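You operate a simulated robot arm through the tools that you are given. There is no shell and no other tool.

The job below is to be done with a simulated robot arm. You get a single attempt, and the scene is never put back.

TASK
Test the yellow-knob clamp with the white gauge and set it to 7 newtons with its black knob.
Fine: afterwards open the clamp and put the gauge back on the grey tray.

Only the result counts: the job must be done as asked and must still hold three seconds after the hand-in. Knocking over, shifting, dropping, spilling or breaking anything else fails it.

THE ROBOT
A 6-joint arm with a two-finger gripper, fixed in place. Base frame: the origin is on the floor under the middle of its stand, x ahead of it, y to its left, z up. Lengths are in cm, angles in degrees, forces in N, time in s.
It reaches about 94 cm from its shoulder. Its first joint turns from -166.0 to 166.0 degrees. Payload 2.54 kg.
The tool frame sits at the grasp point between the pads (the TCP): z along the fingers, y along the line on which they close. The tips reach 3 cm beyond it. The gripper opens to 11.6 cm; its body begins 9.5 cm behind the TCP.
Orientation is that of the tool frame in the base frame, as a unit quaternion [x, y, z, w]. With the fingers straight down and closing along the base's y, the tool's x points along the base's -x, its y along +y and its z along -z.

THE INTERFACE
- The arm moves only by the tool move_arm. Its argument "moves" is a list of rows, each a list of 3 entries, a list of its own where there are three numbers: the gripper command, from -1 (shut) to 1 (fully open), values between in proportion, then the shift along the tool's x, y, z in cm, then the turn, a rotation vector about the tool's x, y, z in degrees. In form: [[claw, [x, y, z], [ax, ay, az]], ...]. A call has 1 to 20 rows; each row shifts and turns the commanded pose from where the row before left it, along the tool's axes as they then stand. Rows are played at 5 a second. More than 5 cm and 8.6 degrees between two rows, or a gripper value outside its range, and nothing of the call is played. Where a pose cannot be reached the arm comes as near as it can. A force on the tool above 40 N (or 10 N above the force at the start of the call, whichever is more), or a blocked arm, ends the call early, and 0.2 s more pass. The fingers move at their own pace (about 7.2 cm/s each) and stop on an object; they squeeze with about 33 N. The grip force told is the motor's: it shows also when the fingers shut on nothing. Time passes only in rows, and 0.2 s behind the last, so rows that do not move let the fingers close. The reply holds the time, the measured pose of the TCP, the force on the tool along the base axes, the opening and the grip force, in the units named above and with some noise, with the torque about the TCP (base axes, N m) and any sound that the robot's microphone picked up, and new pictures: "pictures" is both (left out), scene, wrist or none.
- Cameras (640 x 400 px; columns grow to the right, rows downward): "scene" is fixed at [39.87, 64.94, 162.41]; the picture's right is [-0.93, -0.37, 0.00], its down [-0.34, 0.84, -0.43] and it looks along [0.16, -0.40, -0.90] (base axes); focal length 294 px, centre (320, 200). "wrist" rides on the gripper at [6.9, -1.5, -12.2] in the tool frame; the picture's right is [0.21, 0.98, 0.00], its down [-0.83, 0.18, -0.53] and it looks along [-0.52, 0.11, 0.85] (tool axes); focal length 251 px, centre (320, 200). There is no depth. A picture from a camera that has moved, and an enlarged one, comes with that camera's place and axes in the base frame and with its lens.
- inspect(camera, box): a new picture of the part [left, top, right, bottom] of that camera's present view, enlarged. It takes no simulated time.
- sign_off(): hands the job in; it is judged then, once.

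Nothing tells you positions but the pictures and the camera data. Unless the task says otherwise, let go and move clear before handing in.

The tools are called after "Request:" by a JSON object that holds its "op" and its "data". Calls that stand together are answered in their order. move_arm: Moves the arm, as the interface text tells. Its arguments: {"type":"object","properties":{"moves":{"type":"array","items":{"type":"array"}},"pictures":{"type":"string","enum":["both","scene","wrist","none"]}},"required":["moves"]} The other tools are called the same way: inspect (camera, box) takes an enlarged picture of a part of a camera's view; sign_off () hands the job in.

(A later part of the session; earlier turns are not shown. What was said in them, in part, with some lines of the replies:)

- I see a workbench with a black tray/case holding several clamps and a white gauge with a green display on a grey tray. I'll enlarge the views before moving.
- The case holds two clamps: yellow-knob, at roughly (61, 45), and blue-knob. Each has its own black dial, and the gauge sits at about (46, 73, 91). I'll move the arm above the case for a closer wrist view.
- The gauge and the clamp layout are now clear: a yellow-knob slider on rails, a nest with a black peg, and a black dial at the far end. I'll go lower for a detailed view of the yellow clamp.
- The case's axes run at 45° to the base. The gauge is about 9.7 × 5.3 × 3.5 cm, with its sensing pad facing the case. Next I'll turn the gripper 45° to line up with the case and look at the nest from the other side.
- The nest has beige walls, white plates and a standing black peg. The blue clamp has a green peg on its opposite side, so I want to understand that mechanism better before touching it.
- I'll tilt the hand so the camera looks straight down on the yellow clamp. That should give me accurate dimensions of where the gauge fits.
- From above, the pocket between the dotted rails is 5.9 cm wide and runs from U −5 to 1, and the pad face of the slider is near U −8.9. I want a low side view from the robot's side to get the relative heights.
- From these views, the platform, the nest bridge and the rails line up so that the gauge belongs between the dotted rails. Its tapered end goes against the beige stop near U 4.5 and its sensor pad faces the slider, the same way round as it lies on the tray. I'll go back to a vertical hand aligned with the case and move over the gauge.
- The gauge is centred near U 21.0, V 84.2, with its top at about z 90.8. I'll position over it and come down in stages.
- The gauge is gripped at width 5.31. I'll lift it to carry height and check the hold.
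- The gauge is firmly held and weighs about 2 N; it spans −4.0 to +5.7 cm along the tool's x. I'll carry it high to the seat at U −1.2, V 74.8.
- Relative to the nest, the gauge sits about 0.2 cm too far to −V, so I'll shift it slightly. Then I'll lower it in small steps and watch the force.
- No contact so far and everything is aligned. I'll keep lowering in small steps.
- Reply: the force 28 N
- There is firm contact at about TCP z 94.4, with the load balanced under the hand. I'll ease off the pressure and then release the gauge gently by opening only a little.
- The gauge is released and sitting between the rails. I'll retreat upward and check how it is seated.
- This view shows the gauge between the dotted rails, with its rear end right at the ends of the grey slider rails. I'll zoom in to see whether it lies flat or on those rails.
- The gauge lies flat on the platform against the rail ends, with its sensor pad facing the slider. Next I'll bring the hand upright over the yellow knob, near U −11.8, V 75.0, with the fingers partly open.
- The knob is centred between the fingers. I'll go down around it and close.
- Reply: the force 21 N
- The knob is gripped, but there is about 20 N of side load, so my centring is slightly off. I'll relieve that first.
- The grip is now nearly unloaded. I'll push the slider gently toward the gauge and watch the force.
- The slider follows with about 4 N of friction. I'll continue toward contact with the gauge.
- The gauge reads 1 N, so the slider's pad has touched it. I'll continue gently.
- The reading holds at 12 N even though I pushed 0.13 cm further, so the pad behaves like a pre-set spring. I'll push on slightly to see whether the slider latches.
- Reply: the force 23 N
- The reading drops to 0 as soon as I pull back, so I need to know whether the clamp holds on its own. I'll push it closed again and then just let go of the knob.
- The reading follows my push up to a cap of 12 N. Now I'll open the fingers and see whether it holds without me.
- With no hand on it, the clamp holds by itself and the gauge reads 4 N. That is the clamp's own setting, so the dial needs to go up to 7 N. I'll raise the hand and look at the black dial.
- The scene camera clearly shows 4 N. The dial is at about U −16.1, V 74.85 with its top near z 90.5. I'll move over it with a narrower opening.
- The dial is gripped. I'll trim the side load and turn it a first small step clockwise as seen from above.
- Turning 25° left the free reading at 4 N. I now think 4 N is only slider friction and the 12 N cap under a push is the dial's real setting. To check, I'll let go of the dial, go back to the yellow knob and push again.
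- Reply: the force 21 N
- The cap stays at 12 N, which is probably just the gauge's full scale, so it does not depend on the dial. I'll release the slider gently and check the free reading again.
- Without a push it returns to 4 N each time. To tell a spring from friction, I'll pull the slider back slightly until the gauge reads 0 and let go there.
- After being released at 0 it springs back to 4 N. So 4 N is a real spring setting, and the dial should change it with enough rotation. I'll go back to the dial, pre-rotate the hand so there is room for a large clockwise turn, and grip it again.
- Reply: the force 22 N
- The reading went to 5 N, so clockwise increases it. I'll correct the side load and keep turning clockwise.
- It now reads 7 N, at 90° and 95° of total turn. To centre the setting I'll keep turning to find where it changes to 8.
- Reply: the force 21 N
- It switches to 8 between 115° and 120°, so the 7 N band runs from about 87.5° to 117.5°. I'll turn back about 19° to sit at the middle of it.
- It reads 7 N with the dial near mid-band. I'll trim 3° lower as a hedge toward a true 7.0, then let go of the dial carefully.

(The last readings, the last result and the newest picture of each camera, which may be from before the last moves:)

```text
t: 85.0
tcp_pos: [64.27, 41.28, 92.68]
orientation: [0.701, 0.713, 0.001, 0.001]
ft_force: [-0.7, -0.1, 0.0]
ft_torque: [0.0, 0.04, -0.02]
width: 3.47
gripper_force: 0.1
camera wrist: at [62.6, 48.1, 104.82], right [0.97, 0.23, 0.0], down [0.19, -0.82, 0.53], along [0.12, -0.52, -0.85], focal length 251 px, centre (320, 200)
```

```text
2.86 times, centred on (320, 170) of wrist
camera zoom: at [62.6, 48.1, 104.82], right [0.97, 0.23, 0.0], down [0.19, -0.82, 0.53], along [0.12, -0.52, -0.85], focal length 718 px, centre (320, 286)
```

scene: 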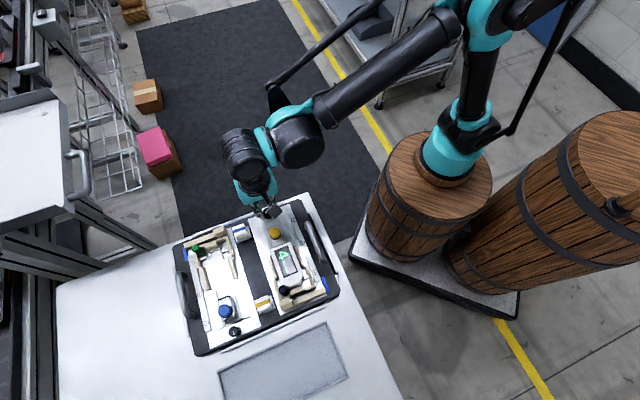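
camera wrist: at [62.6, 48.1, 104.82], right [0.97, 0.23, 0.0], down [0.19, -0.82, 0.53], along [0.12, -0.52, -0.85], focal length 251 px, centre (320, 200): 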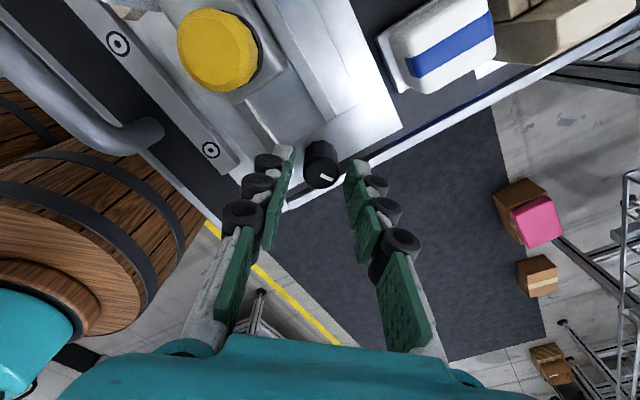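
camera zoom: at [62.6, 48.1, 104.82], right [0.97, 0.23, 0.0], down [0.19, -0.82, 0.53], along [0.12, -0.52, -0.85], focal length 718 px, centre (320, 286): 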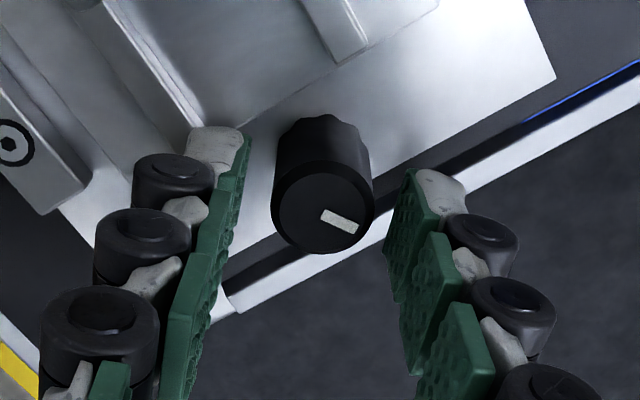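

The dial is released and the gauge still reads 7 N. I'll raise the hand, turn back to the aligned orientation, and check whether the case has shifted.

Request:
{"op": "move_arm", "data": {"moves": [[-0.4, [0, 0, -3], [0, 0, 0]], [-0.3, [0, 0, -3], [0, 0, 0]], [-0.25, [0, 0, 0], [0, 0, -7.4]], [-0.25, [0, 0, 0], [0, 0, -7.4]], [-0.25, [0, 0, 0], [0, 0, -7.4]], [-0.25, [0, 0, 0], [0, 0, -7.4]], [-0.25, [0, 0, 0], [0, 0, -7.4]], [-0.25, [0, 0, 0], [0, 0, -7.4]], [-0.25, [0, 0, 0], [0, 0, 0]]], "pictures": "wrist"}}

Request:
{"op": "inspect", "data": {"camera": "scene", "box": [230, 195, 330, 275]}}

Request:
{"op": "inspect", "data": {"camera": "scene", "box": [180, 270, 280, 350]}}

Request:
{"op": "inspect", "data": {"camera": "scene", "box": [170, 220, 270, 300]}}

```text
t: 87.0
tcp_pos: [64.37, 41.23, 98.59]
orientation: [0.378, 0.926, 0.001, 0.001]
ft_force: [-0.3, 1.1, 0.2]
ft_torque: [-0.03, -0.01, -0.02]
width: 4.32
gripper_force: 0.1
camera wrist: at [58.3, 44.98, 110.86], right [0.53, 0.85, 0.0], down [0.72, -0.45, 0.53], along [0.45, -0.28, -0.85], focal length 251 px, centre (320, 200)
```

wrist: 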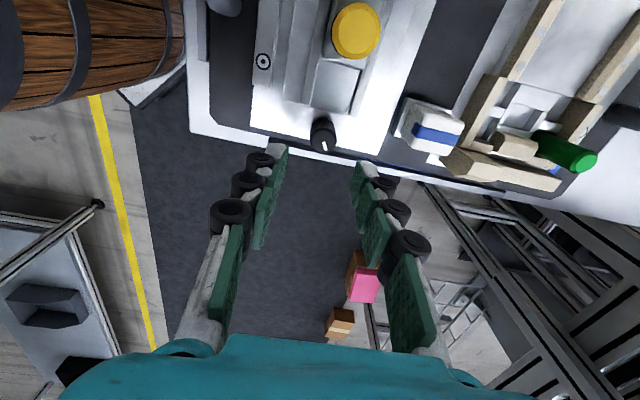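

```text
5.00 times, centred on (280, 235) of scene
camera zoom: at [39.87, 64.94, 162.41], right [-0.93, -0.37, 0.0], down [-0.34, 0.84, -0.43], along [0.16, -0.4, -0.9], focal length 1470 px, centre (520, 25)
```

zoom: 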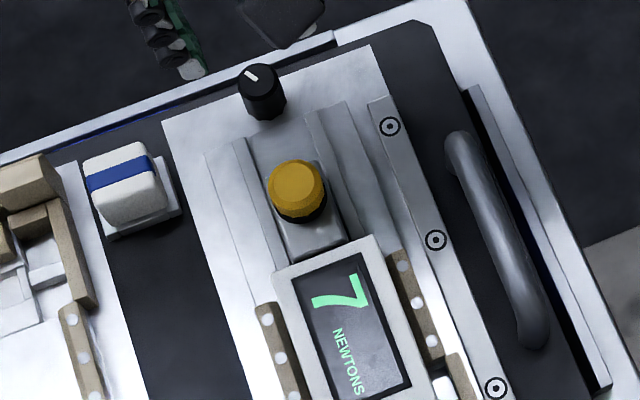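

```text
5.00 times, centred on (230, 310) of scene
camera zoom: at [39.87, 64.94, 162.41], right [-0.93, -0.37, 0.0], down [-0.34, 0.84, -0.43], along [0.16, -0.4, -0.9], focal length 1470 px, centre (770, -350)
```

zoom: 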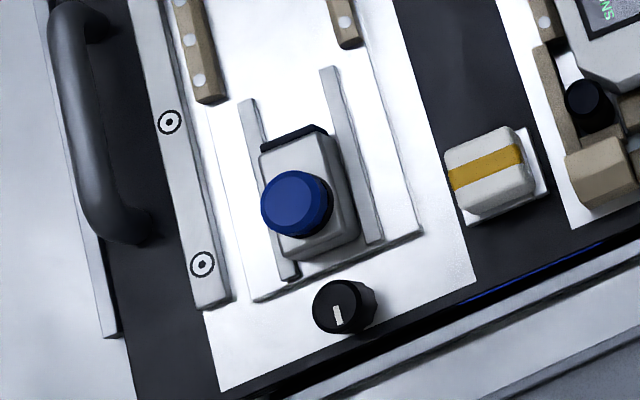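

```text
5.00 times, centred on (220, 260) of scene
camera zoom: at [39.87, 64.94, 162.41], right [-0.93, -0.37, 0.0], down [-0.34, 0.84, -0.43], along [0.16, -0.4, -0.9], focal length 1470 px, centre (820, -100)
```

zoom: 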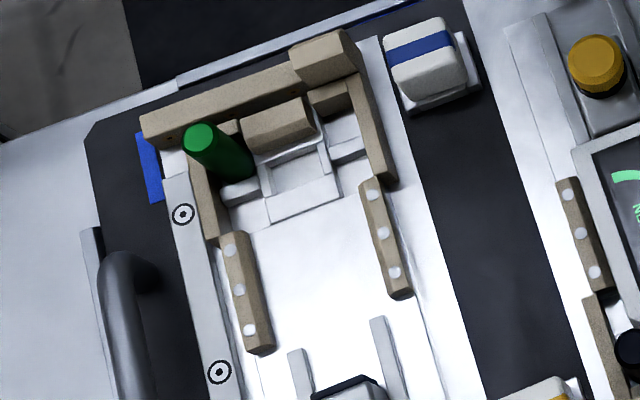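

The case has only crept a couple of millimetres. Now I'll go to the yellow knob to open the clamp.

Request:
{"op": "move_arm", "data": {"moves": [[-0.25, [3.8, 0.25, 0], [0, 0, 0.6]], [-0.25, [3.8, 0.2, 0], [0, 0, 0]], [-0.25, [0, 0, 0], [0, 0, 0]], [-0.25, [0, 0, 0], [0, 0, 0]]], "pictures": "wrist"}}

Request:
{"op": "inspect", "data": {"camera": "wrist", "box": [240, 20, 400, 240]}}

```text
t: 88.0
tcp_pos: [59.08, 46.91, 99.09]
orientation: [0.385, 0.923, 0.001, 0.0]
ft_force: [0.2, -0.4, -0.5]
ft_torque: [-0.03, 0.04, -0.03]
width: 4.35
gripper_force: 0.0
camera wrist: at [53.07, 50.81, 111.22], right [0.54, 0.84, 0.0], down [0.71, -0.46, 0.53], along [0.45, -0.29, -0.85], focal length 251 px, centre (320, 200)
```

wrist: 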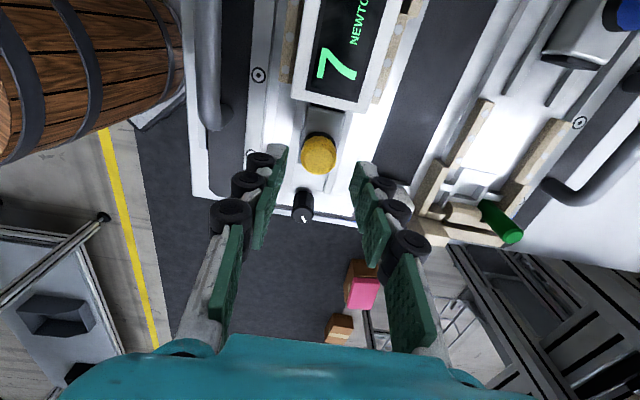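

```text
1.82 times, centred on (320, 130) of wrist
camera zoom: at [53.07, 50.81, 111.22], right [0.54, 0.84, 0.0], down [0.71, -0.46, 0.53], along [0.45, -0.29, -0.85], focal length 457 px, centre (320, 327)
```

zoom: 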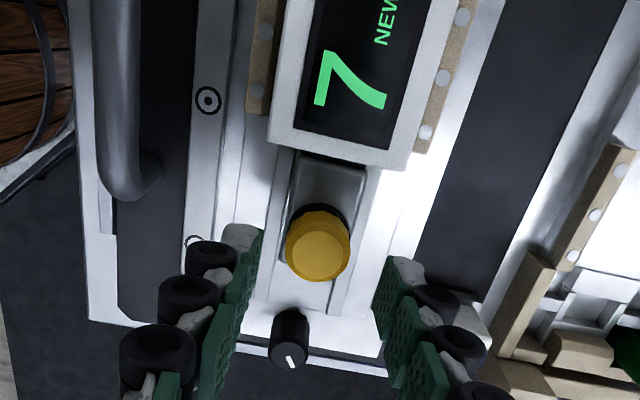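

Request:
{"op": "move_arm", "data": {"moves": [[-0.25, [0.05, -0.1, 1.8], [0, 0, 0]], [-0.25, [0, 0, 1.75], [0, 0, 0]], [-0.25, [0, 0, 0], [0, 0, 0]], [-0.5, [0, 0, 0], [0, 0, 0]], [-1, [0, 0, 0], [0, 0, 0]], [-1, [0, 0, 0], [0, 0, 0]]], "pictures": "wrist"}}

```text
t: 89.4
tcp_pos: [59.11, 46.97, 95.32]
orientation: [0.384, 0.923, 0.001, 0.0]
ft_force: [-2.9, -2.2, -0.6]
ft_torque: [-0.07, 0.08, 0.03]
width: 2.49
gripper_force: 32.9
camera wrist: at [53.06, 50.73, 107.55], right [0.54, 0.84, 0.0], down [0.71, -0.46, 0.53], along [0.45, -0.29, -0.85], focal length 251 px, centre (320, 200)
```

wrist: 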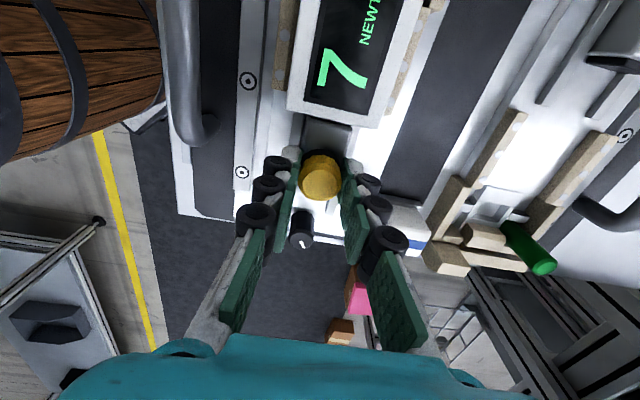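

Request:
{"op": "move_arm", "data": {"moves": [[-1, [-0.2, 0, 0], [0, 0, 0]], [-1, [-0.2, 0, 0], [0, 0, 0]], [-1, [-0.1, 0, 0], [0, 0, 0]], [-1, [0, 0, 0], [0, 0, 0]]], "pictures": "wrist"}}

Request:
{"op": "move_arm", "data": {"moves": [[-1, [0, 0, 0], [0, 0, 0]]], "pictures": "none"}}

Request:
{"op": "move_arm", "data": {"moves": [[-1, [0, 0, 0], [0, 0, 0]]], "pictures": "none"}}

Request:
{"op": "move_arm", "data": {"moves": [[-1, [0, 0, 0], [0, 0, 0]]], "pictures": "none"}}

Request:
{"op": "move_arm", "data": {"moves": [[-1, [0, 0, 0], [0, 0, 0]]], "pictures": "none"}}

```text
t: 90.2
tcp_pos: [59.33, 46.66, 95.28]
orientation: [0.384, 0.923, 0.002, 0.001]
ft_force: [-7.6, 3.7, 13.0]
ft_torque: [-0.26, 0.01, -0.14]
width: 2.49
gripper_force: 32.8
stopped in row 4: the force on the tool passed its limit at 44 N (the readings are from after the stop); the commanded pose is now the measured one
camera wrist: at [53.3, 50.43, 107.55], right [0.54, 0.84, 0.0], down [0.71, -0.46, 0.53], along [0.45, -0.29, -0.85], focal length 251 px, centre (320, 200)
```

wrist: 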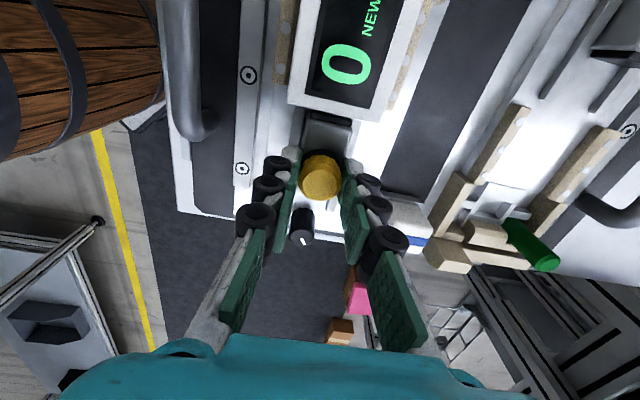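

```text
t: 90.6
tcp_pos: [59.41, 46.62, 95.35]
orientation: [0.384, 0.923, 0.002, 0.001]
ft_force: [-7.7, 3.4, 20.1]
ft_torque: [0.24, 0.51, 0.24]
width: 2.49
gripper_force: 33.4
```

```text
t: 91.0
tcp_pos: [59.44, 46.5, 95.33]
orientation: [0.384, 0.923, 0.002, 0.0]
ft_force: [-7.5, 1.4, 21.9]
ft_torque: [0.17, 0.47, 0.15]
width: 2.53
gripper_force: 32.8
```

```text
t: 91.4
tcp_pos: [59.35, 46.64, 95.38]
orientation: [0.385, 0.923, 0.002, 0.001]
ft_force: [-8.6, 1.6, 23.3]
ft_torque: [0.03, 0.35, 0.06]
width: 2.54
gripper_force: 33.0
```

```text
t: 91.8
tcp_pos: [59.42, 46.54, 95.41]
orientation: [0.385, 0.923, 0.001, 0.0]
ft_force: [-7.6, 2.6, 23.6]
ft_torque: [-0.04, 0.24, -0.05]
width: 2.49
gripper_force: 33.3
```

The pull is about 7.3 N, which agrees with the setting. The fingertips are pressing down on the slider body, though, so I'll raise slightly before pulling further.

Request:
{"op": "move_arm", "data": {"moves": [[-1, [0, 0, -0.15], [0, 0, 0]], [-1, [0, 0, 0], [0, 0, 0]]], "pictures": "none"}}

Request:
{"op": "move_arm", "data": {"moves": [[-1, [0, 0, -0.1], [0, 0, 0]], [-1, [0, 0, 0], [0, 0, 0]]], "pictures": "wrist"}}

Request:
{"op": "inspect", "data": {"camera": "wrist", "box": [270, 130, 370, 210]}}

```text
t: 92.4
tcp_pos: [59.36, 46.58, 95.46]
orientation: [0.384, 0.923, 0.002, 0.001]
ft_force: [-8.4, 1.2, 0.1]
ft_torque: [-0.05, 0.11, -0.07]
width: 2.52
gripper_force: 33.4
```

```text
t: 93.0
tcp_pos: [59.53, 46.66, 95.3]
orientation: [0.385, 0.923, 0.002, 0.001]
ft_force: [-2.7, 7.5, 0.4]
ft_torque: [0.24, 0.07, 0.03]
width: 2.51
gripper_force: 33.0
camera wrist: at [53.43, 50.46, 107.57], right [0.54, 0.84, 0.0], down [0.71, -0.46, 0.53], along [0.45, -0.29, -0.85], focal length 251 px, centre (320, 200)
```

wrist: 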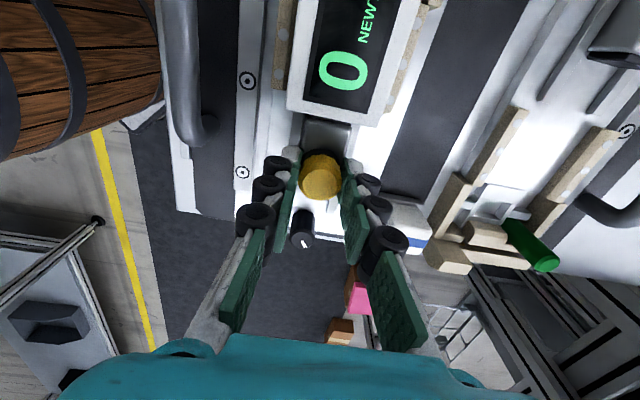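

```text
5.00 times, centred on (320, 170) of wrist
camera zoom: at [53.43, 50.46, 107.57], right [0.54, 0.84, 0.0], down [0.71, -0.46, 0.53], along [0.45, -0.29, -0.85], focal length 1257 px, centre (320, 350)
```

zoom: 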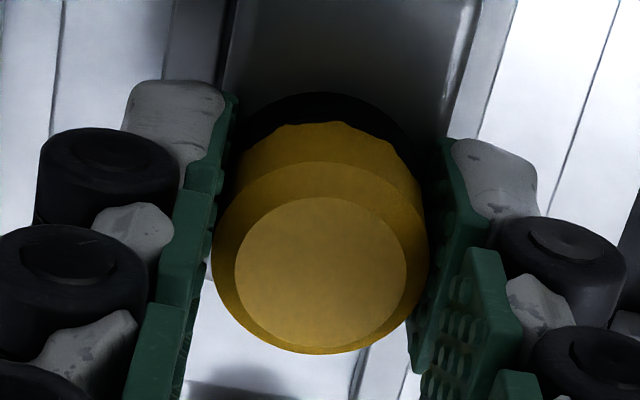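

Request:
{"op": "move_arm", "data": {"moves": [[-1, [-0.25, 0, -0.05], [0, 0, 0]], [-1, [-0.25, 0, 0], [0, 0, 0]], [-1, [-0.25, 0, 0], [0, 0, 0]], [-1, [-0.25, 0, 0], [0, 0, 0]], [-1, [0, 0, 0], [0, 0, 0]]], "pictures": "wrist"}}

```text
t: 94.2
tcp_pos: [60.37, 45.8, 95.59]
orientation: [0.385, 0.923, 0.002, 0.001]
ft_force: [8.7, 13.1, 12.1]
ft_torque: [0.44, -0.17, 0.01]
width: 2.49
gripper_force: 32.6
camera wrist: at [54.2, 49.65, 107.74], right [0.54, 0.84, 0.0], down [0.71, -0.46, 0.53], along [0.45, -0.29, -0.84], focal length 251 px, centre (320, 200)
```

wrist: 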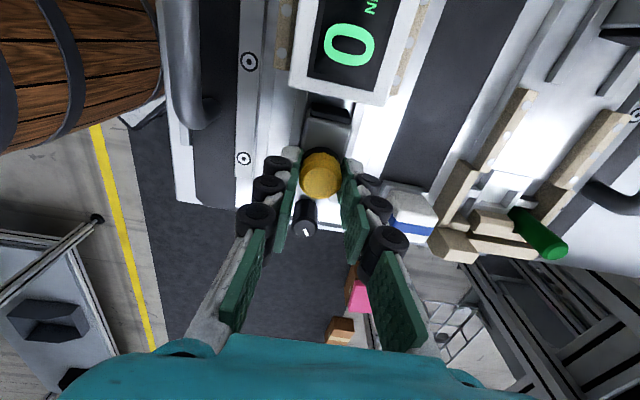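

Request:
{"op": "move_arm", "data": {"moves": [[-1, [-0.2, 0.1, -0.1], [0, 0, 0]], [-1, [-0.25, 0, 0], [0, 0, 0]], [-1, [-0.25, 0, 0], [0, 0, 0]], [-1, [-0.25, 0, 0], [0, 0, 0]], [-1, [0, 0, 0], [0, 0, 0]]], "pictures": "wrist"}}

```text
t: 95.4
tcp_pos: [60.98, 45.21, 95.69]
orientation: [0.384, 0.923, 0.001, 0.001]
ft_force: [-1.7, -6.7, -1.0]
ft_torque: [-0.36, -0.16, -0.09]
width: 2.5
gripper_force: 32.9
camera wrist: at [54.98, 49.1, 107.84], right [0.54, 0.84, 0.0], down [0.71, -0.46, 0.53], along [0.45, -0.29, -0.85], focal length 251 px, centre (320, 200)
```

wrist: 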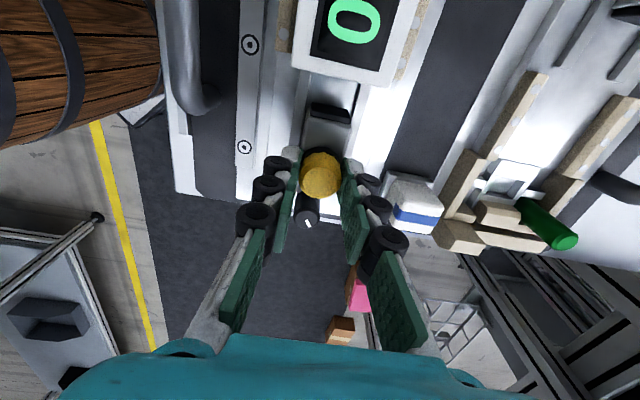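

Request:
{"op": "move_arm", "data": {"moves": [[-1, [-0.2, -0.05, 0], [0, 0, 0]], [-1, [-0.2, 0, 0], [0, 0, 0]], [-1, [-0.2, 0, 0], [0, 0, 0]], [-1, [0, 0, 0], [0, 0, 0]]], "pictures": "none"}}

Request:
{"op": "move_arm", "data": {"moves": [[-1, [-0.12, 0, 0], [0, 0, 0]], [-1, [0, 0, 0], [0, 0, 0]]], "pictures": "wrist"}}

```text
t: 96.4
tcp_pos: [61.36, 44.87, 95.63]
orientation: [0.384, 0.923, 0.001, 0.0]
ft_force: [0.1, -5.8, -0.2]
ft_torque: [0.14, 0.29, -0.05]
width: 2.51
gripper_force: 33.5
```

```text
t: 97.0
tcp_pos: [61.42, 44.73, 95.64]
orientation: [0.384, 0.923, 0.0, 0.001]
ft_force: [1.7, -3.7, 0.2]
ft_torque: [-0.07, -0.04, -0.12]
width: 2.48
gripper_force: 32.7
camera wrist: at [55.36, 48.57, 107.81], right [0.54, 0.84, 0.0], down [0.71, -0.46, 0.53], along [0.45, -0.29, -0.85], focal length 251 px, centre (320, 200)
```

wrist: 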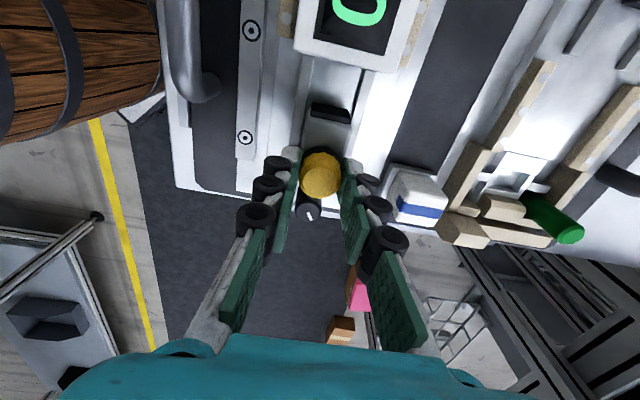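

The slider is past its over-centre point and now pulls itself toward the open end. I'll release it there.

Request:
{"op": "move_arm", "data": {"moves": [[-1, [-0.12, 0, 0], [0, 0, 0]], [-0.6, [0, 0, 0], [0, 0, 0]], [-0.4, [0, 0, 0], [0, 0, 0]], [-0.25, [0, 0, 0], [0, 0, 0]], [-0.25, [0, 0, -3], [0, 0, 0]], [-0.25, [0, 0, -4], [0, 0, 0]], [-0.25, [0, 0, 0], [0, 0, 0]]]}}

Request:
{"op": "inspect", "data": {"camera": "wrist", "box": [220, 0, 420, 240]}}

Request:
{"op": "inspect", "data": {"camera": "scene", "box": [250, 200, 330, 300]}}

```text
t: 98.6
tcp_pos: [61.42, 44.31, 102.64]
orientation: [0.385, 0.923, 0.001, 0.001]
ft_force: [-0.6, 0.7, 0.1]
ft_torque: [0.01, 0.01, 0.02]
width: 4.34
gripper_force: 0.1
camera wrist: at [55.34, 48.13, 114.86], right [0.54, 0.84, 0.0], down [0.71, -0.46, 0.53], along [0.45, -0.29, -0.85], focal length 251 px, centre (320, 200)
```

scene: 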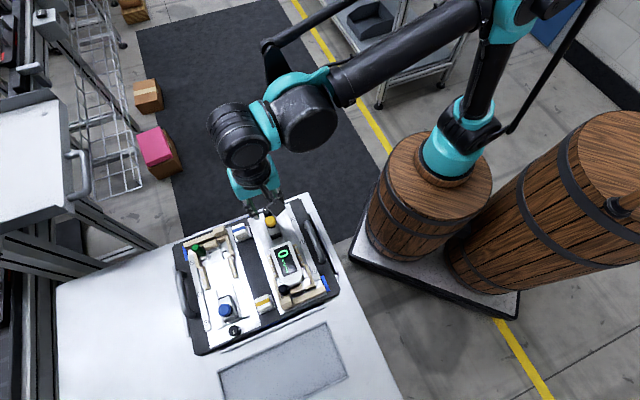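
wrist: 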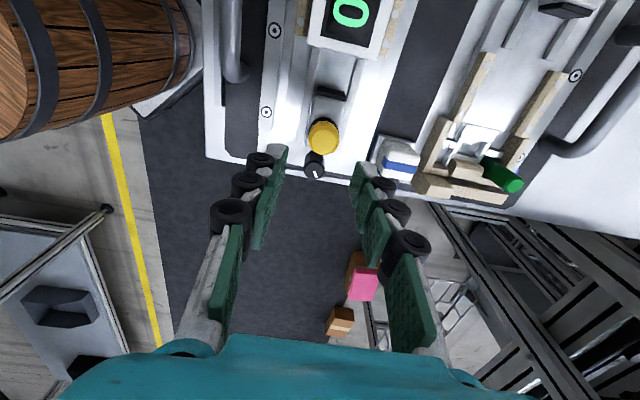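

```text
1.67 times, centred on (320, 120) of wrist
camera zoom: at [55.34, 48.13, 114.86], right [0.54, 0.84, 0.0], down [0.71, -0.46, 0.53], along [0.45, -0.29, -0.85], focal length 419 px, centre (320, 333)
```

zoom: 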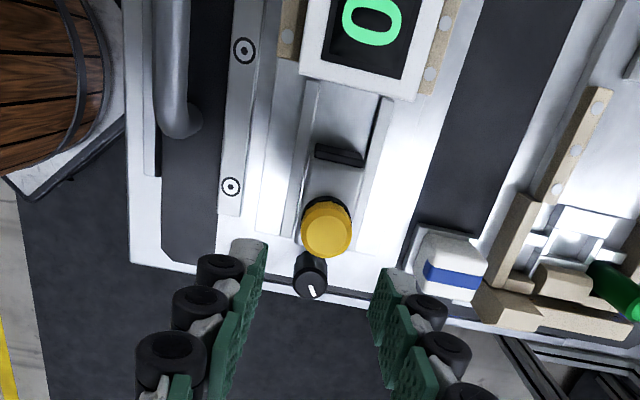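

```text
4.00 times, centred on (290, 250) of scene
camera zoom: at [39.87, 64.94, 162.41], right [-0.93, -0.37, 0.0], down [-0.34, 0.84, -0.43], along [0.16, -0.4, -0.9], focal length 1176 px, centre (440, 0)
```

zoom: 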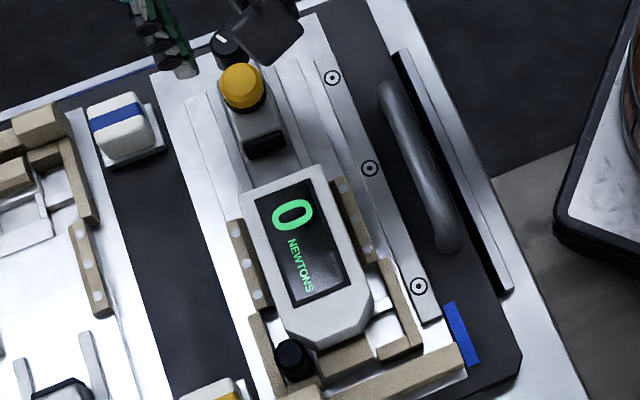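

The clamp is open with the gauge at 0, and the dial was not touched. Now I'll move over the gauge to pick it up.

Request:
{"op": "move_arm", "data": {"moves": [[-0.25, [3.7, 0.08, -0.3], [0, 0, 0]], [0.0, [3.7, 0.08, 0], [0, 0, 0]], [0.26, [3.65, 0.08, 0], [0, 0, 0]], [0.26, [0, 0, 0], [0, 0, 0]], [0.26, [0, 0, 0], [0, 0, 0]]], "pictures": "wrist"}}

Request:
{"op": "inspect", "data": {"camera": "wrist", "box": [240, 20, 400, 260]}}

```text
t: 99.8
tcp_pos: [53.87, 52.56, 103.05]
orientation: [0.383, 0.924, 0.002, 0.001]
ft_force: [0.1, -1.1, 0.1]
ft_torque: [0.0, 0.04, 0.02]
width: 7.32
gripper_force: 0.0
camera wrist: at [47.79, 56.39, 115.26], right [0.54, 0.84, 0.0], down [0.71, -0.46, 0.53], along [0.45, -0.29, -0.85], focal length 251 px, centre (320, 200)
```

wrist: 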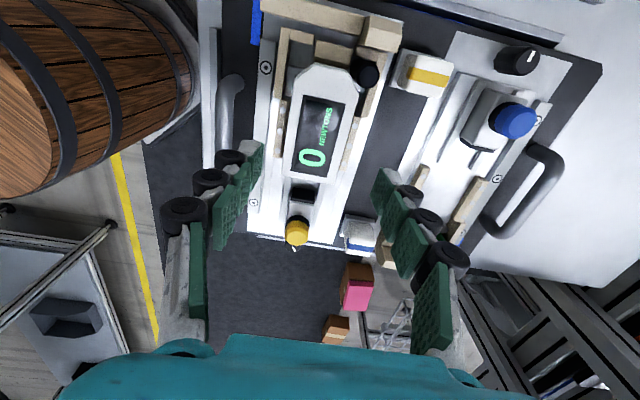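

```text
1.67 times, centred on (320, 140) of wrist
camera zoom: at [47.79, 56.39, 115.26], right [0.54, 0.84, 0.0], down [0.71, -0.46, 0.53], along [0.45, -0.29, -0.85], focal length 419 px, centre (320, 300)
```

zoom: 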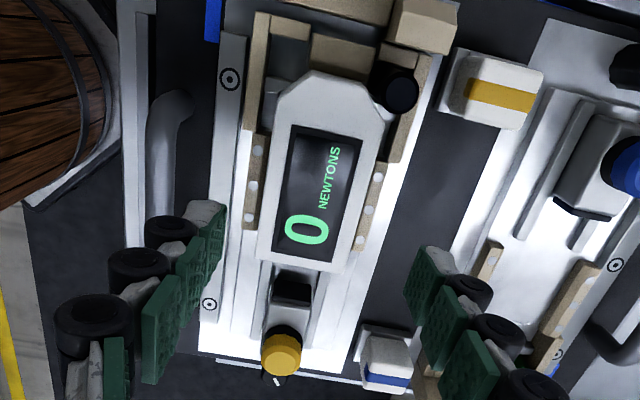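

Request:
{"op": "move_arm", "data": {"moves": [[0.26, [-0.1, -0.25, 2.5], [0, 0, 0]], [0.26, [0, 0, 2.5], [0, 0, 0]], [0.26, [0, 0, 1.0], [0, 0, 0]], [0.26, [0, 0, 0], [0, 0, 0]]], "pictures": "wrist"}}

Request:
{"op": "inspect", "data": {"camera": "wrist", "box": [200, 60, 440, 260]}}

```text
t: 100.8
tcp_pos: [53.82, 52.28, 97.0]
orientation: [0.385, 0.923, 0.002, 0.001]
ft_force: [0.1, -0.1, 0.2]
ft_torque: [-0.02, 0.03, 0.01]
width: 7.29
gripper_force: 0.0
camera wrist: at [47.71, 56.12, 109.19], right [0.54, 0.84, 0.0], down [0.71, -0.46, 0.53], along [0.45, -0.29, -0.85], focal length 251 px, centre (320, 200)
```

wrist: 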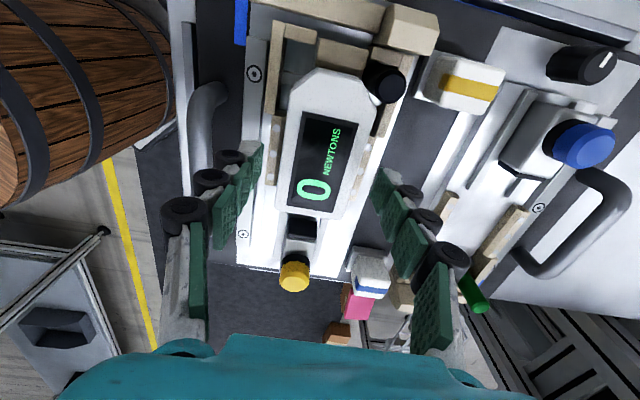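

```text
2.00 times, centred on (320, 160) of wrist
camera zoom: at [47.71, 56.12, 109.19], right [0.54, 0.84, 0.0], down [0.71, -0.46, 0.53], along [0.45, -0.29, -0.85], focal length 503 px, centre (320, 280)
```

zoom: 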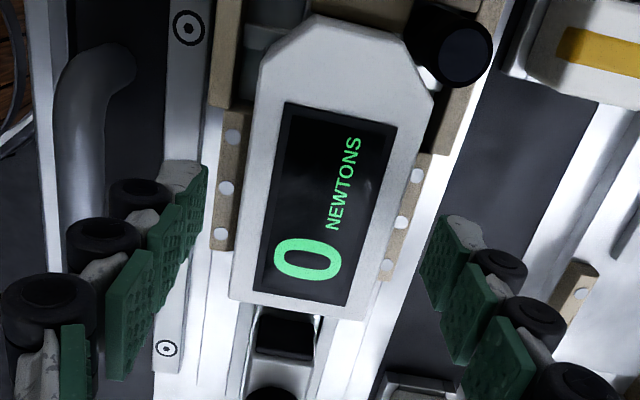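

Request:
{"op": "move_arm", "data": {"moves": [[0.26, [0, 0, 1.3], [0, 0, 0]], [0.26, [0, 0, 1.2], [0, 0, 0]], [0.1, [0, 0, 0], [0, 0, 0]], [0.0, [0, 0, 0], [0, 0, 0]], [-0.06, [0, 0, 0], [0, 0, 0]]], "pictures": "wrist"}}

Request:
{"op": "inspect", "data": {"camera": "wrist", "box": [200, 60, 440, 260]}}

```text
t: 102.0
tcp_pos: [53.78, 52.34, 94.37]
orientation: [0.384, 0.923, 0.002, 0.001]
ft_force: [-0.4, 0.2, 1.0]
ft_torque: [0.03, -0.02, 0.0]
width: 5.44
gripper_force: 0.0
camera wrist: at [47.66, 56.18, 106.55], right [0.54, 0.84, 0.0], down [0.71, -0.46, 0.53], along [0.45, -0.29, -0.85], focal length 251 px, centre (320, 200)
```

wrist: 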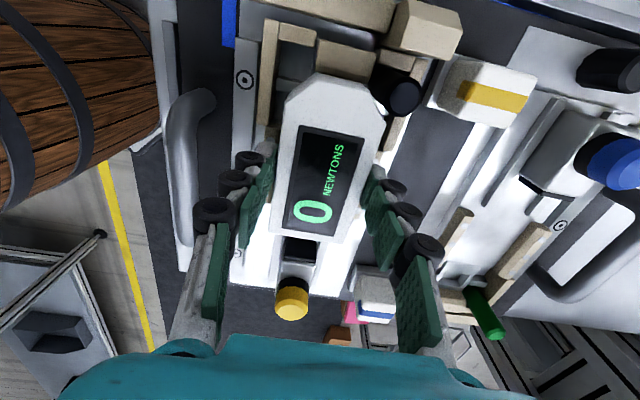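

```text
2.00 times, centred on (320, 160) of wrist
camera zoom: at [47.66, 56.18, 106.55], right [0.54, 0.84, 0.0], down [0.71, -0.46, 0.53], along [0.45, -0.29, -0.85], focal length 503 px, centre (320, 280)
```

zoom: 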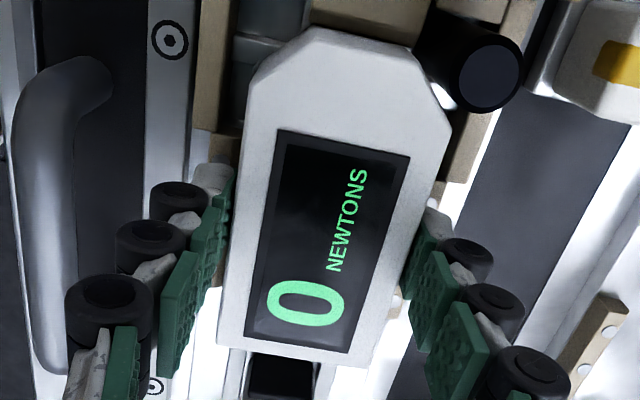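

Request:
{"op": "move_arm", "data": {"moves": [[-0.15, [0, 0, 0], [0, 0, 0]], [-1, [0, 0, 0], [0, 0, 0]], [-1, [0, 0, 0], [0, 0, 0]], [-1, [0, 0, 0], [0, 0, 0]]], "pictures": "none"}}

Request:
{"op": "move_arm", "data": {"moves": [[-1, [0, 0, -0.5], [0, 0, 0]], [-1, [0, 0, -1], [0, 0, 0]], [-1, [0, 0, 0], [0, 0, 0]]], "pictures": "wrist"}}

```text
t: 103.0
tcp_pos: [53.71, 52.39, 94.41]
orientation: [0.384, 0.923, 0.002, 0.001]
ft_force: [1.6, 1.7, 4.0]
ft_torque: [0.05, -0.12, 0.03]
width: 5.3
gripper_force: 33.3
```

```text
t: 103.8
tcp_pos: [53.69, 52.4, 95.92]
orientation: [0.384, 0.923, 0.001, 0.0]
ft_force: [0.8, -0.5, -1.0]
ft_torque: [0.04, -0.06, 0.02]
width: 5.31
gripper_force: 33.4
camera wrist: at [47.61, 56.29, 108.12], right [0.54, 0.84, 0.0], down [0.71, -0.46, 0.53], along [0.45, -0.29, -0.85], focal length 251 px, centre (320, 200)
```

wrist: 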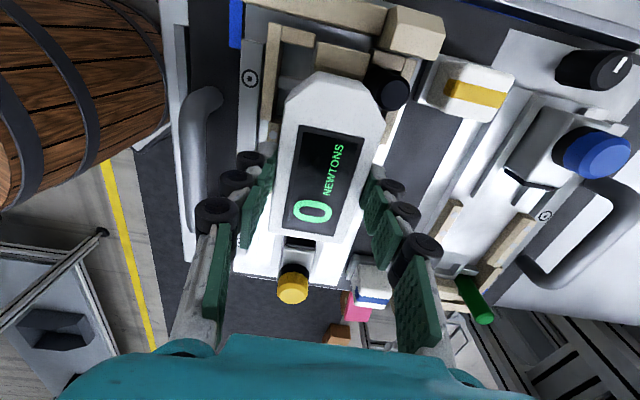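

The gauge has lifted cleanly. I'll raise it clear of everything and carry it back to its original spot on the grey tray.

Request:
{"op": "move_arm", "data": {"moves": [[-1, [0, 0, -4], [0, 0, 0]], [-1, [0, 0, -4], [0, 0, 0]], [-1, [0, 0, 0], [0, 0, 0]], [-1, [3.56, 1.55, 0], [0, 0, 0]], [-1, [3.56, 1.55, 0], [0, 0, 0]], [-1, [3.56, 1.55, 0], [0, 0, 0]], [-1, [3.56, 1.55, 0], [0, 0, 0]], [-1, [3.56, 1.55, 0], [0, 0, 0]], [-1, [3.5, 1.55, 0], [0, 0, 0]], [-1, [0, 0, 0], [0, 0, 0]], [-1, [0, 0, 0], [0, 0, 0]]]}}

Request:
{"op": "inspect", "data": {"camera": "wrist", "box": [150, 0, 490, 260]}}

```text
t: 106.2
tcp_pos: [45.66, 74.29, 104.21]
orientation: [0.384, 0.923, 0.002, 0.001]
ft_force: [-0.1, 0.0, -2.8]
ft_torque: [0.0, 0.02, -0.03]
width: 5.32
gripper_force: 33.3
camera wrist: at [39.56, 78.24, 116.39], right [0.54, 0.84, 0.0], down [0.71, -0.46, 0.53], along [0.45, -0.29, -0.85], focal length 251 px, centre (320, 200)
```

scene: 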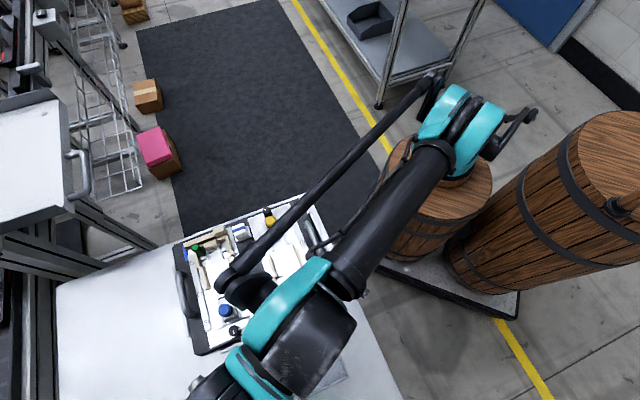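
wrist: 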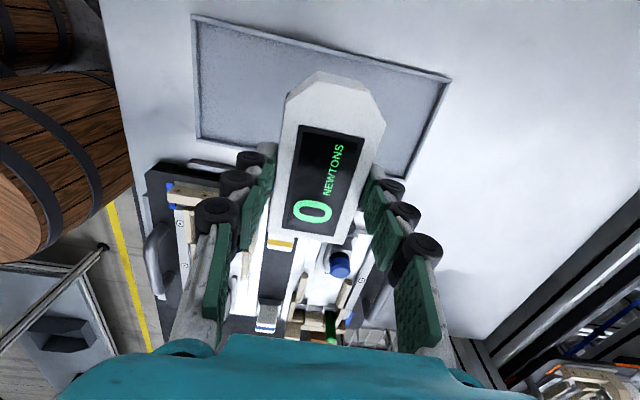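

```text
1.54 times, centred on (320, 130) of wrist
camera zoom: at [39.56, 78.24, 116.39], right [0.54, 0.84, 0.0], down [0.71, -0.46, 0.53], along [0.45, -0.29, -0.85], focal length 387 px, centre (320, 308)
```

zoom: 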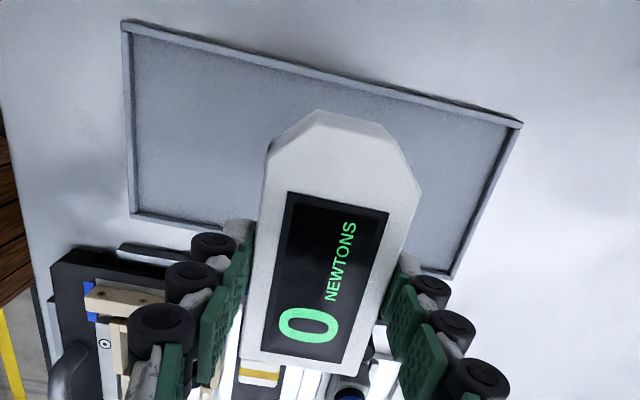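

Request:
{"op": "move_arm", "data": {"moves": [[-1, [-0.15, -0.5, 2.5], [0, 0, 0]], [-1, [0, 0, 3], [0, 0, 0]], [-1, [0, 0, 3], [0, 0, 0]], [-1, [0, 0, 3], [0, 0, 0]], [-1, [0, 0, 0], [0, 0, 0]], [-1, [0, 0, 0], [0, 0, 0]]], "pictures": "wrist"}}

```text
t: 107.6
tcp_pos: [45.2, 73.74, 92.65]
orientation: [0.384, 0.923, 0.002, 0.0]
ft_force: [-0.1, 0.5, -1.8]
ft_torque: [0.01, 0.01, 0.01]
width: 5.31
gripper_force: 33.6
camera wrist: at [39.17, 77.52, 104.77], right [0.54, 0.84, 0.0], down [0.71, -0.46, 0.53], along [0.45, -0.29, -0.85], focal length 251 px, centre (320, 200)
```

wrist: 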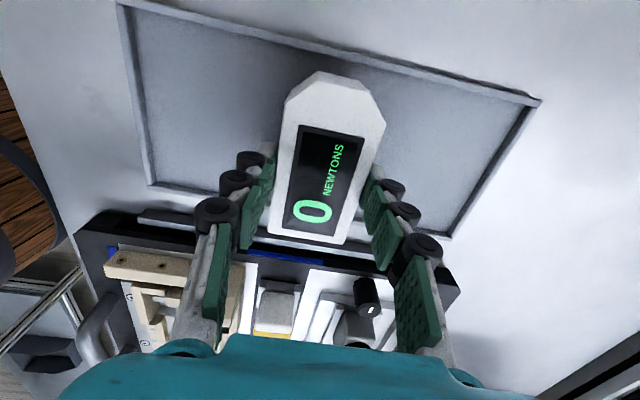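

Request:
{"op": "move_arm", "data": {"moves": [[-1, [0.1, 0.15, 0.3], [0, 0, 0]], [-1, [0, 0, 0.25], [0, 0, 0]], [-1, [0, 0, 0], [0, 0, 0]]], "pictures": "none"}}

Request:
{"op": "move_arm", "data": {"moves": [[-1, [0, 0, 0.2], [0, 0, 0]], [-1, [0, 0, 0], [0, 0, 0]]], "pictures": "none"}}

```text
t: 108.4
tcp_pos: [45.25, 73.92, 91.96]
orientation: [0.384, 0.923, 0.001, 0.0]
ft_force: [0.6, 0.1, -2.3]
ft_torque: [-0.02, -0.01, -0.01]
width: 5.3
gripper_force: 32.4
```

```text
t: 109.0
tcp_pos: [45.21, 73.81, 91.77]
orientation: [0.384, 0.923, 0.002, 0.001]
ft_force: [-0.3, 0.3, -1.0]
ft_torque: [-0.02, -0.03, -0.01]
width: 5.32
gripper_force: 33.3
```

Request:
{"op": "move_arm", "data": {"moves": [[-1, [0, 0, 0.1], [0, 0, 0]], [-1, [0, 0, 0], [0, 0, 0]]], "pictures": "none"}}

Request:
{"op": "move_arm", "data": {"moves": [[-1, [0, 0, 0.08], [0, 0, 0]], [-1, [0, 0, 0], [0, 0, 0]]], "pictures": "none"}}

```text
t: 109.6
tcp_pos: [45.18, 73.73, 91.65]
orientation: [0.384, 0.923, 0.001, 0.001]
ft_force: [-0.4, 0.2, -2.1]
ft_torque: [-0.03, -0.02, 0.03]
width: 5.31
gripper_force: 33.5
```

```text
t: 110.2
tcp_pos: [45.19, 73.68, 91.66]
orientation: [0.385, 0.923, 0.001, 0.0]
ft_force: [0.1, 0.2, -2.3]
ft_torque: [-0.01, 0.01, -0.03]
width: 5.3
gripper_force: 33.3
```

Request:
{"op": "move_arm", "data": {"moves": [[-1, [0, 0, 0.1], [0, 0, 0]], [-1, [0, 0, 0], [0, 0, 0]]], "pictures": "none"}}

Request:
{"op": "move_arm", "data": {"moves": [[-1, [0, 0, 0.1], [0, 0, 0]], [-1, [0, 0, 0], [0, 0, 0]]], "pictures": "none"}}

```text
t: 110.8
tcp_pos: [45.19, 73.8, 91.44]
orientation: [0.385, 0.923, 0.001, 0.0]
ft_force: [-0.3, -0.1, -1.6]
ft_torque: [-0.01, 0.01, 0.01]
width: 5.32
gripper_force: 33.3
```

```text
t: 111.4
tcp_pos: [45.25, 73.79, 91.34]
orientation: [0.385, 0.923, 0.002, 0.001]
ft_force: [0.5, 1.4, 6.4]
ft_torque: [0.0, 0.05, 0.04]
width: 5.33
gripper_force: 33.2
```

The gauge has touched down on the tray, with a light contact force. I'll open the fingers gently and back away.

Request:
{"op": "move_arm", "data": {"moves": [[-1, [0, 0, -0.05], [0, 0, 0]], [-0.07, [0, 0, 0], [0, 0, 0]], [0.0, [0, 0, 0], [0, 0, 0]], [0.2, [0, 0, 0], [0, 0, 0]], [0.4, [0, 0, 0], [0, 0, 0]], [0.4, [0, 0, 0], [0, 0, 0]]], "pictures": "wrist"}}

Request:
{"op": "inspect", "data": {"camera": "wrist", "box": [150, 20, 490, 260]}}

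```text
t: 112.8
tcp_pos: [45.15, 73.68, 91.41]
orientation: [0.384, 0.923, 0.001, 0.001]
ft_force: [-0.3, 0.7, 0.8]
ft_torque: [0.02, -0.01, 0.03]
width: 8.11
gripper_force: 0.0
camera wrist: at [39.09, 77.59, 103.59], right [0.54, 0.84, 0.0], down [0.71, -0.46, 0.53], along [0.45, -0.29, -0.85], focal length 251 px, centre (320, 200)
```

wrist: 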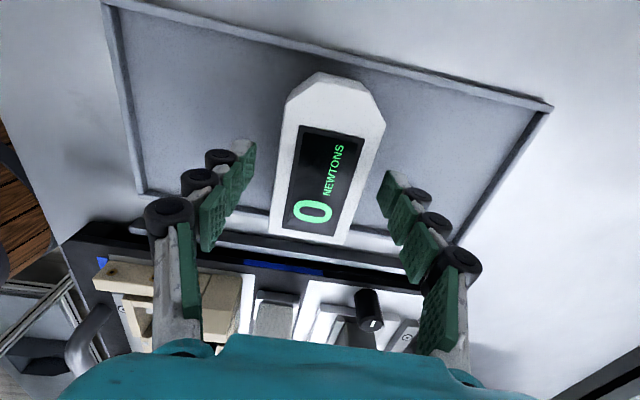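

```text
1.67 times, centred on (320, 140) of wrist
camera zoom: at [39.09, 77.59, 103.59], right [0.54, 0.84, 0.0], down [0.71, -0.46, 0.53], along [0.45, -0.29, -0.85], focal length 419 px, centre (320, 300)
```

zoom: 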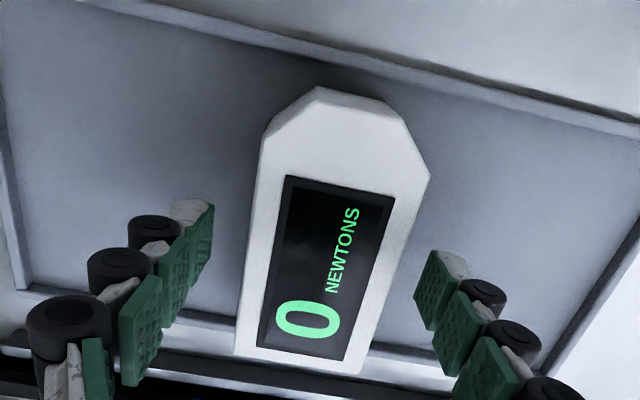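

Request:
{"op": "move_arm", "data": {"moves": [[0.4, [0, 0, -3], [0, 0, 0]], [0.4, [0, 0, -4], [0, 0, 0]], [0.4, [0, 0, -4], [0, 0, 0]], [0.4, [-4, -2, 0], [0, 0, 0]], [0.4, [-4, -2, -1], [0, 0, 0]], [0.4, [-3, -4, -1], [0, 0, 0]], [0.4, [0, -4.5, -1], [0, 0, 0]], [0.4, [0, -4.5, -1], [0, 0, 0]], [0.4, [0, -4.5, -1], [0, 0, 0]], [0.4, [0, -4.5, 0], [0, 0, 0]], [0.4, [0, 0, 0], [0, 0, 0]]]}}

Request:
{"op": "inspect", "data": {"camera": "scene", "box": [160, 180, 360, 400]}}

Request:
{"op": "inspect", "data": {"camera": "scene", "box": [220, 320, 350, 400]}}

Request:
{"op": "inspect", "data": {"camera": "scene", "box": [230, 195, 330, 275]}}

```text
refused: row 6 steps farther than a row can; nothing moved
```

```text
1.82 times, centred on (260, 290) of scene
camera zoom: at [39.87, 64.94, 162.41], right [-0.93, -0.37, 0.0], down [-0.34, 0.84, -0.43], along [0.16, -0.4, -0.9], focal length 535 px, centre (429, 36)
```

zoom: 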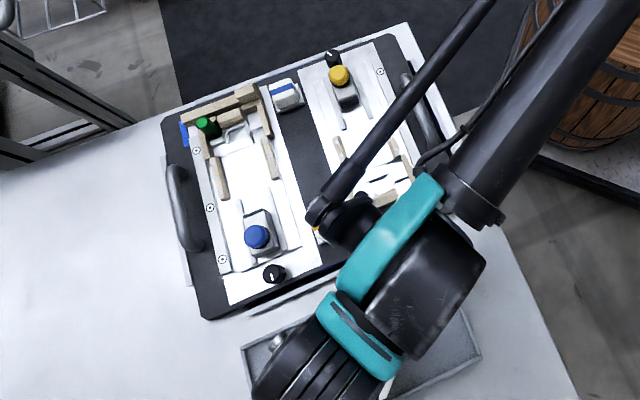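

```text
4.92 times, centred on (285, 360) of scene
camera zoom: at [39.87, 64.94, 162.41], right [-0.93, -0.37, 0.0], down [-0.34, 0.84, -0.43], along [0.16, -0.4, -0.9], focal length 1448 px, centre (492, -588)
```

zoom: 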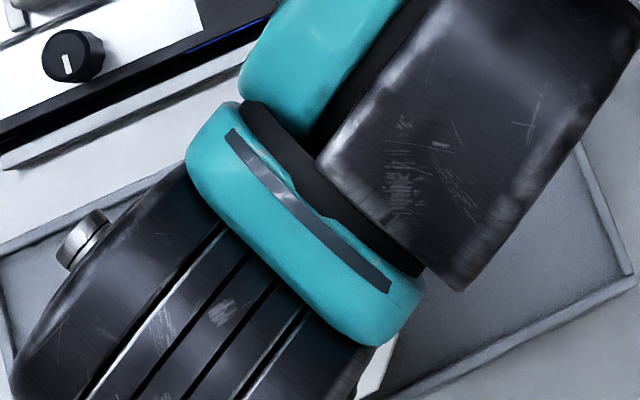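

```text
5.00 times, centred on (280, 235) of scene
camera zoom: at [39.87, 64.94, 162.41], right [-0.93, -0.37, 0.0], down [-0.34, 0.84, -0.43], along [0.16, -0.4, -0.9], focal length 1470 px, centre (520, 25)
```

zoom: 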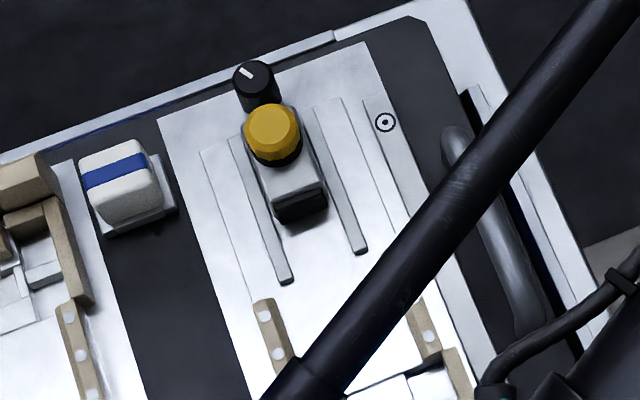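

The gauge stands free on the tray and the case is back where it started. I'll retreat with smaller steps.

Request:
{"op": "move_arm", "data": {"moves": [[0.4, [0, 0, -3], [0, 0, 0]], [0.4, [0, 0, -4], [0, 0, 0]], [0.4, [0, 0, -4], [0, 0, 0]], [0.4, [0, 0, -4], [0, 0, 0]], [0.4, [-2, -4, 0], [0, 0, 0]], [0.4, [-2, -4, 0], [0, 0, 0]], [0.4, [-2, -4, 0], [0, 0, 0]], [0.4, [-2, -4, 0], [0, 0, 0]], [0.4, [-2, -4, 0], [0, 0, 0]], [0.4, [-2, -4, 0], [0, 0, 0]], [0.4, [0, 0, 0], [0, 0, 0]]]}}

Request:
{"op": "inspect", "data": {"camera": "scene", "box": [160, 180, 360, 400]}}

Request:
{"op": "inspect", "data": {"camera": "scene", "box": [220, 320, 350, 400]}}

Request:
{"op": "inspect", "data": {"camera": "scene", "box": [230, 195, 330, 275]}}

Request:
{"op": "inspect", "data": {"camera": "scene", "box": [240, 240, 340, 320]}}

```text
t: 115.2
tcp_pos: [36.34, 48.22, 106.26]
orientation: [0.384, 0.923, 0.002, 0.0]
ft_force: [0.9, -0.1, -0.7]
ft_torque: [-0.02, 0.01, 0.0]
width: 8.1
gripper_force: 0.0
camera wrist: at [30.35, 52.05, 118.43], right [0.54, 0.84, 0.0], down [0.71, -0.46, 0.53], along [0.45, -0.29, -0.85], focal length 251 px, centre (320, 200)
```

scene: 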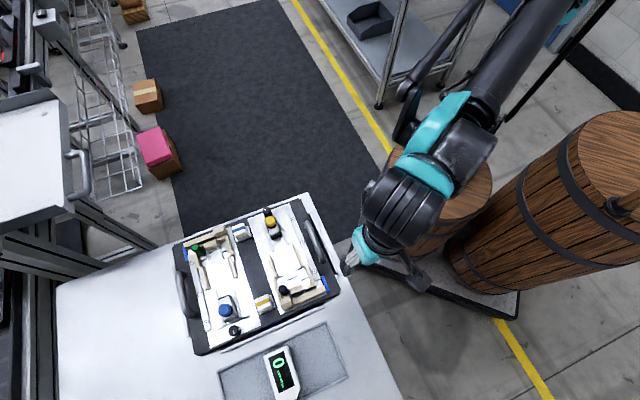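
wrist: 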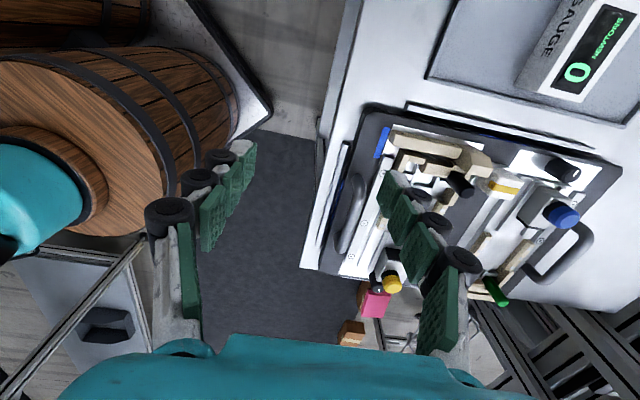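

```text
1.82 times, centred on (260, 290) of scene
camera zoom: at [39.87, 64.94, 162.41], right [-0.93, -0.37, 0.0], down [-0.34, 0.84, -0.43], along [0.16, -0.4, -0.9], focal length 535 px, centre (429, 36)
```

zoom: 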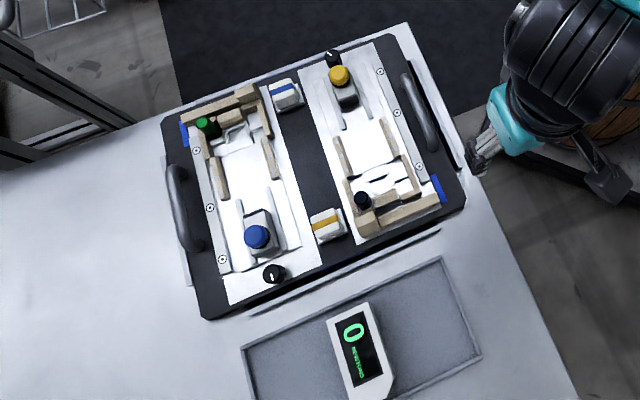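

```text
4.92 times, centred on (285, 360) of scene
camera zoom: at [39.87, 64.94, 162.41], right [-0.93, -0.37, 0.0], down [-0.34, 0.84, -0.43], along [0.16, -0.4, -0.9], focal length 1448 px, centre (492, -588)
```

zoom: 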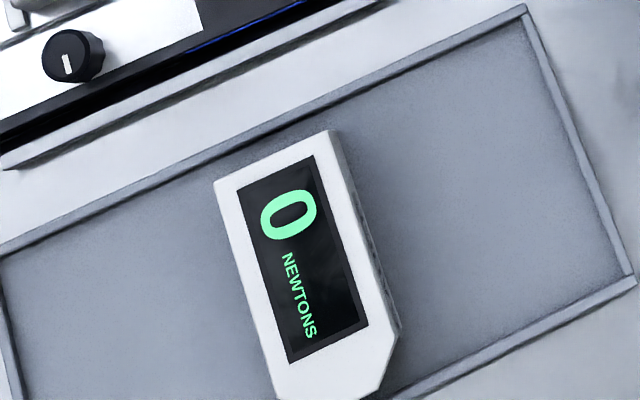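

```text
5.00 times, centred on (280, 235) of scene
camera zoom: at [39.87, 64.94, 162.41], right [-0.93, -0.37, 0.0], down [-0.34, 0.84, -0.43], along [0.16, -0.4, -0.9], focal length 1470 px, centre (520, 25)
```

zoom: 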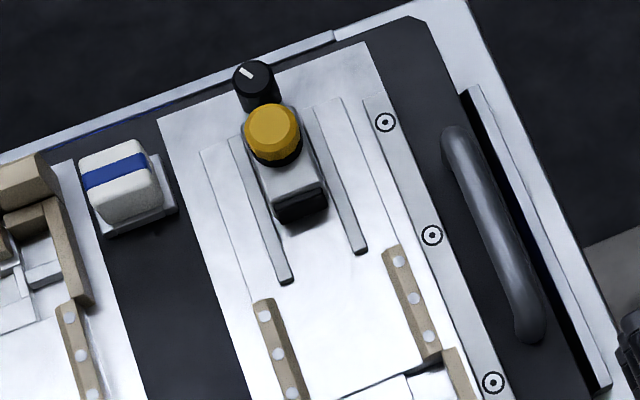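

```text
5.00 times, centred on (290, 280) of scene
camera zoom: at [39.87, 64.94, 162.41], right [-0.93, -0.37, 0.0], down [-0.34, 0.84, -0.43], along [0.16, -0.4, -0.9], focal length 1470 px, centre (470, -200)
```

zoom: 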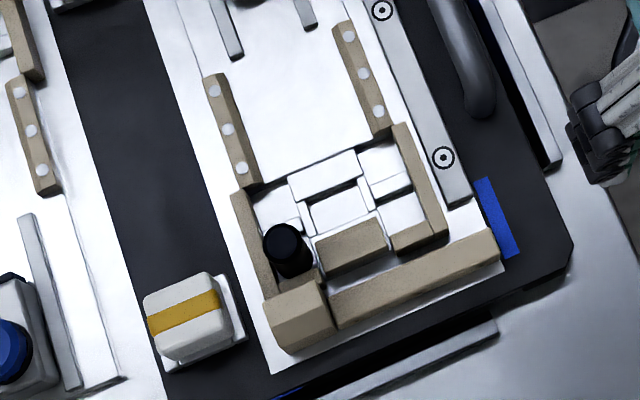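

Everything is as asked. The clamp's setting read 7 N on the gauge, the slider is open, and the gauge rests on the grey tray. The rest of the case sits where it started and the gripper is clear, so I'm handing in the job.

Request:
{"op": "sign_off", "data": {}}

```text
The job is handed in.
```

I tested the yellow-knob clamp with the white gauge and set it to 7 N with its black knob. After that I opened the clamp, put the gauge back on the grey tray, and handed in the job.

- **Setting:** the clamp first held 4 N by itself. I turned the black knob clockwise until the gauge read 7 N, found where it changes to 6 and to 8, and left it near the middle of that range. The gauge shows whole newtons only. It still read 7 N after I let go of the knob.
- **Clamp:** it is open, with the slider back where it started.
- **Gauge:** it stands free inside the tray and reads 0, a few millimetres from its original spot.
- **Other items:** while I was turning the knob, the case holding the clamps crept about 2–3 mm. In the last pictures it is back where it started, and nothing else looks moved.
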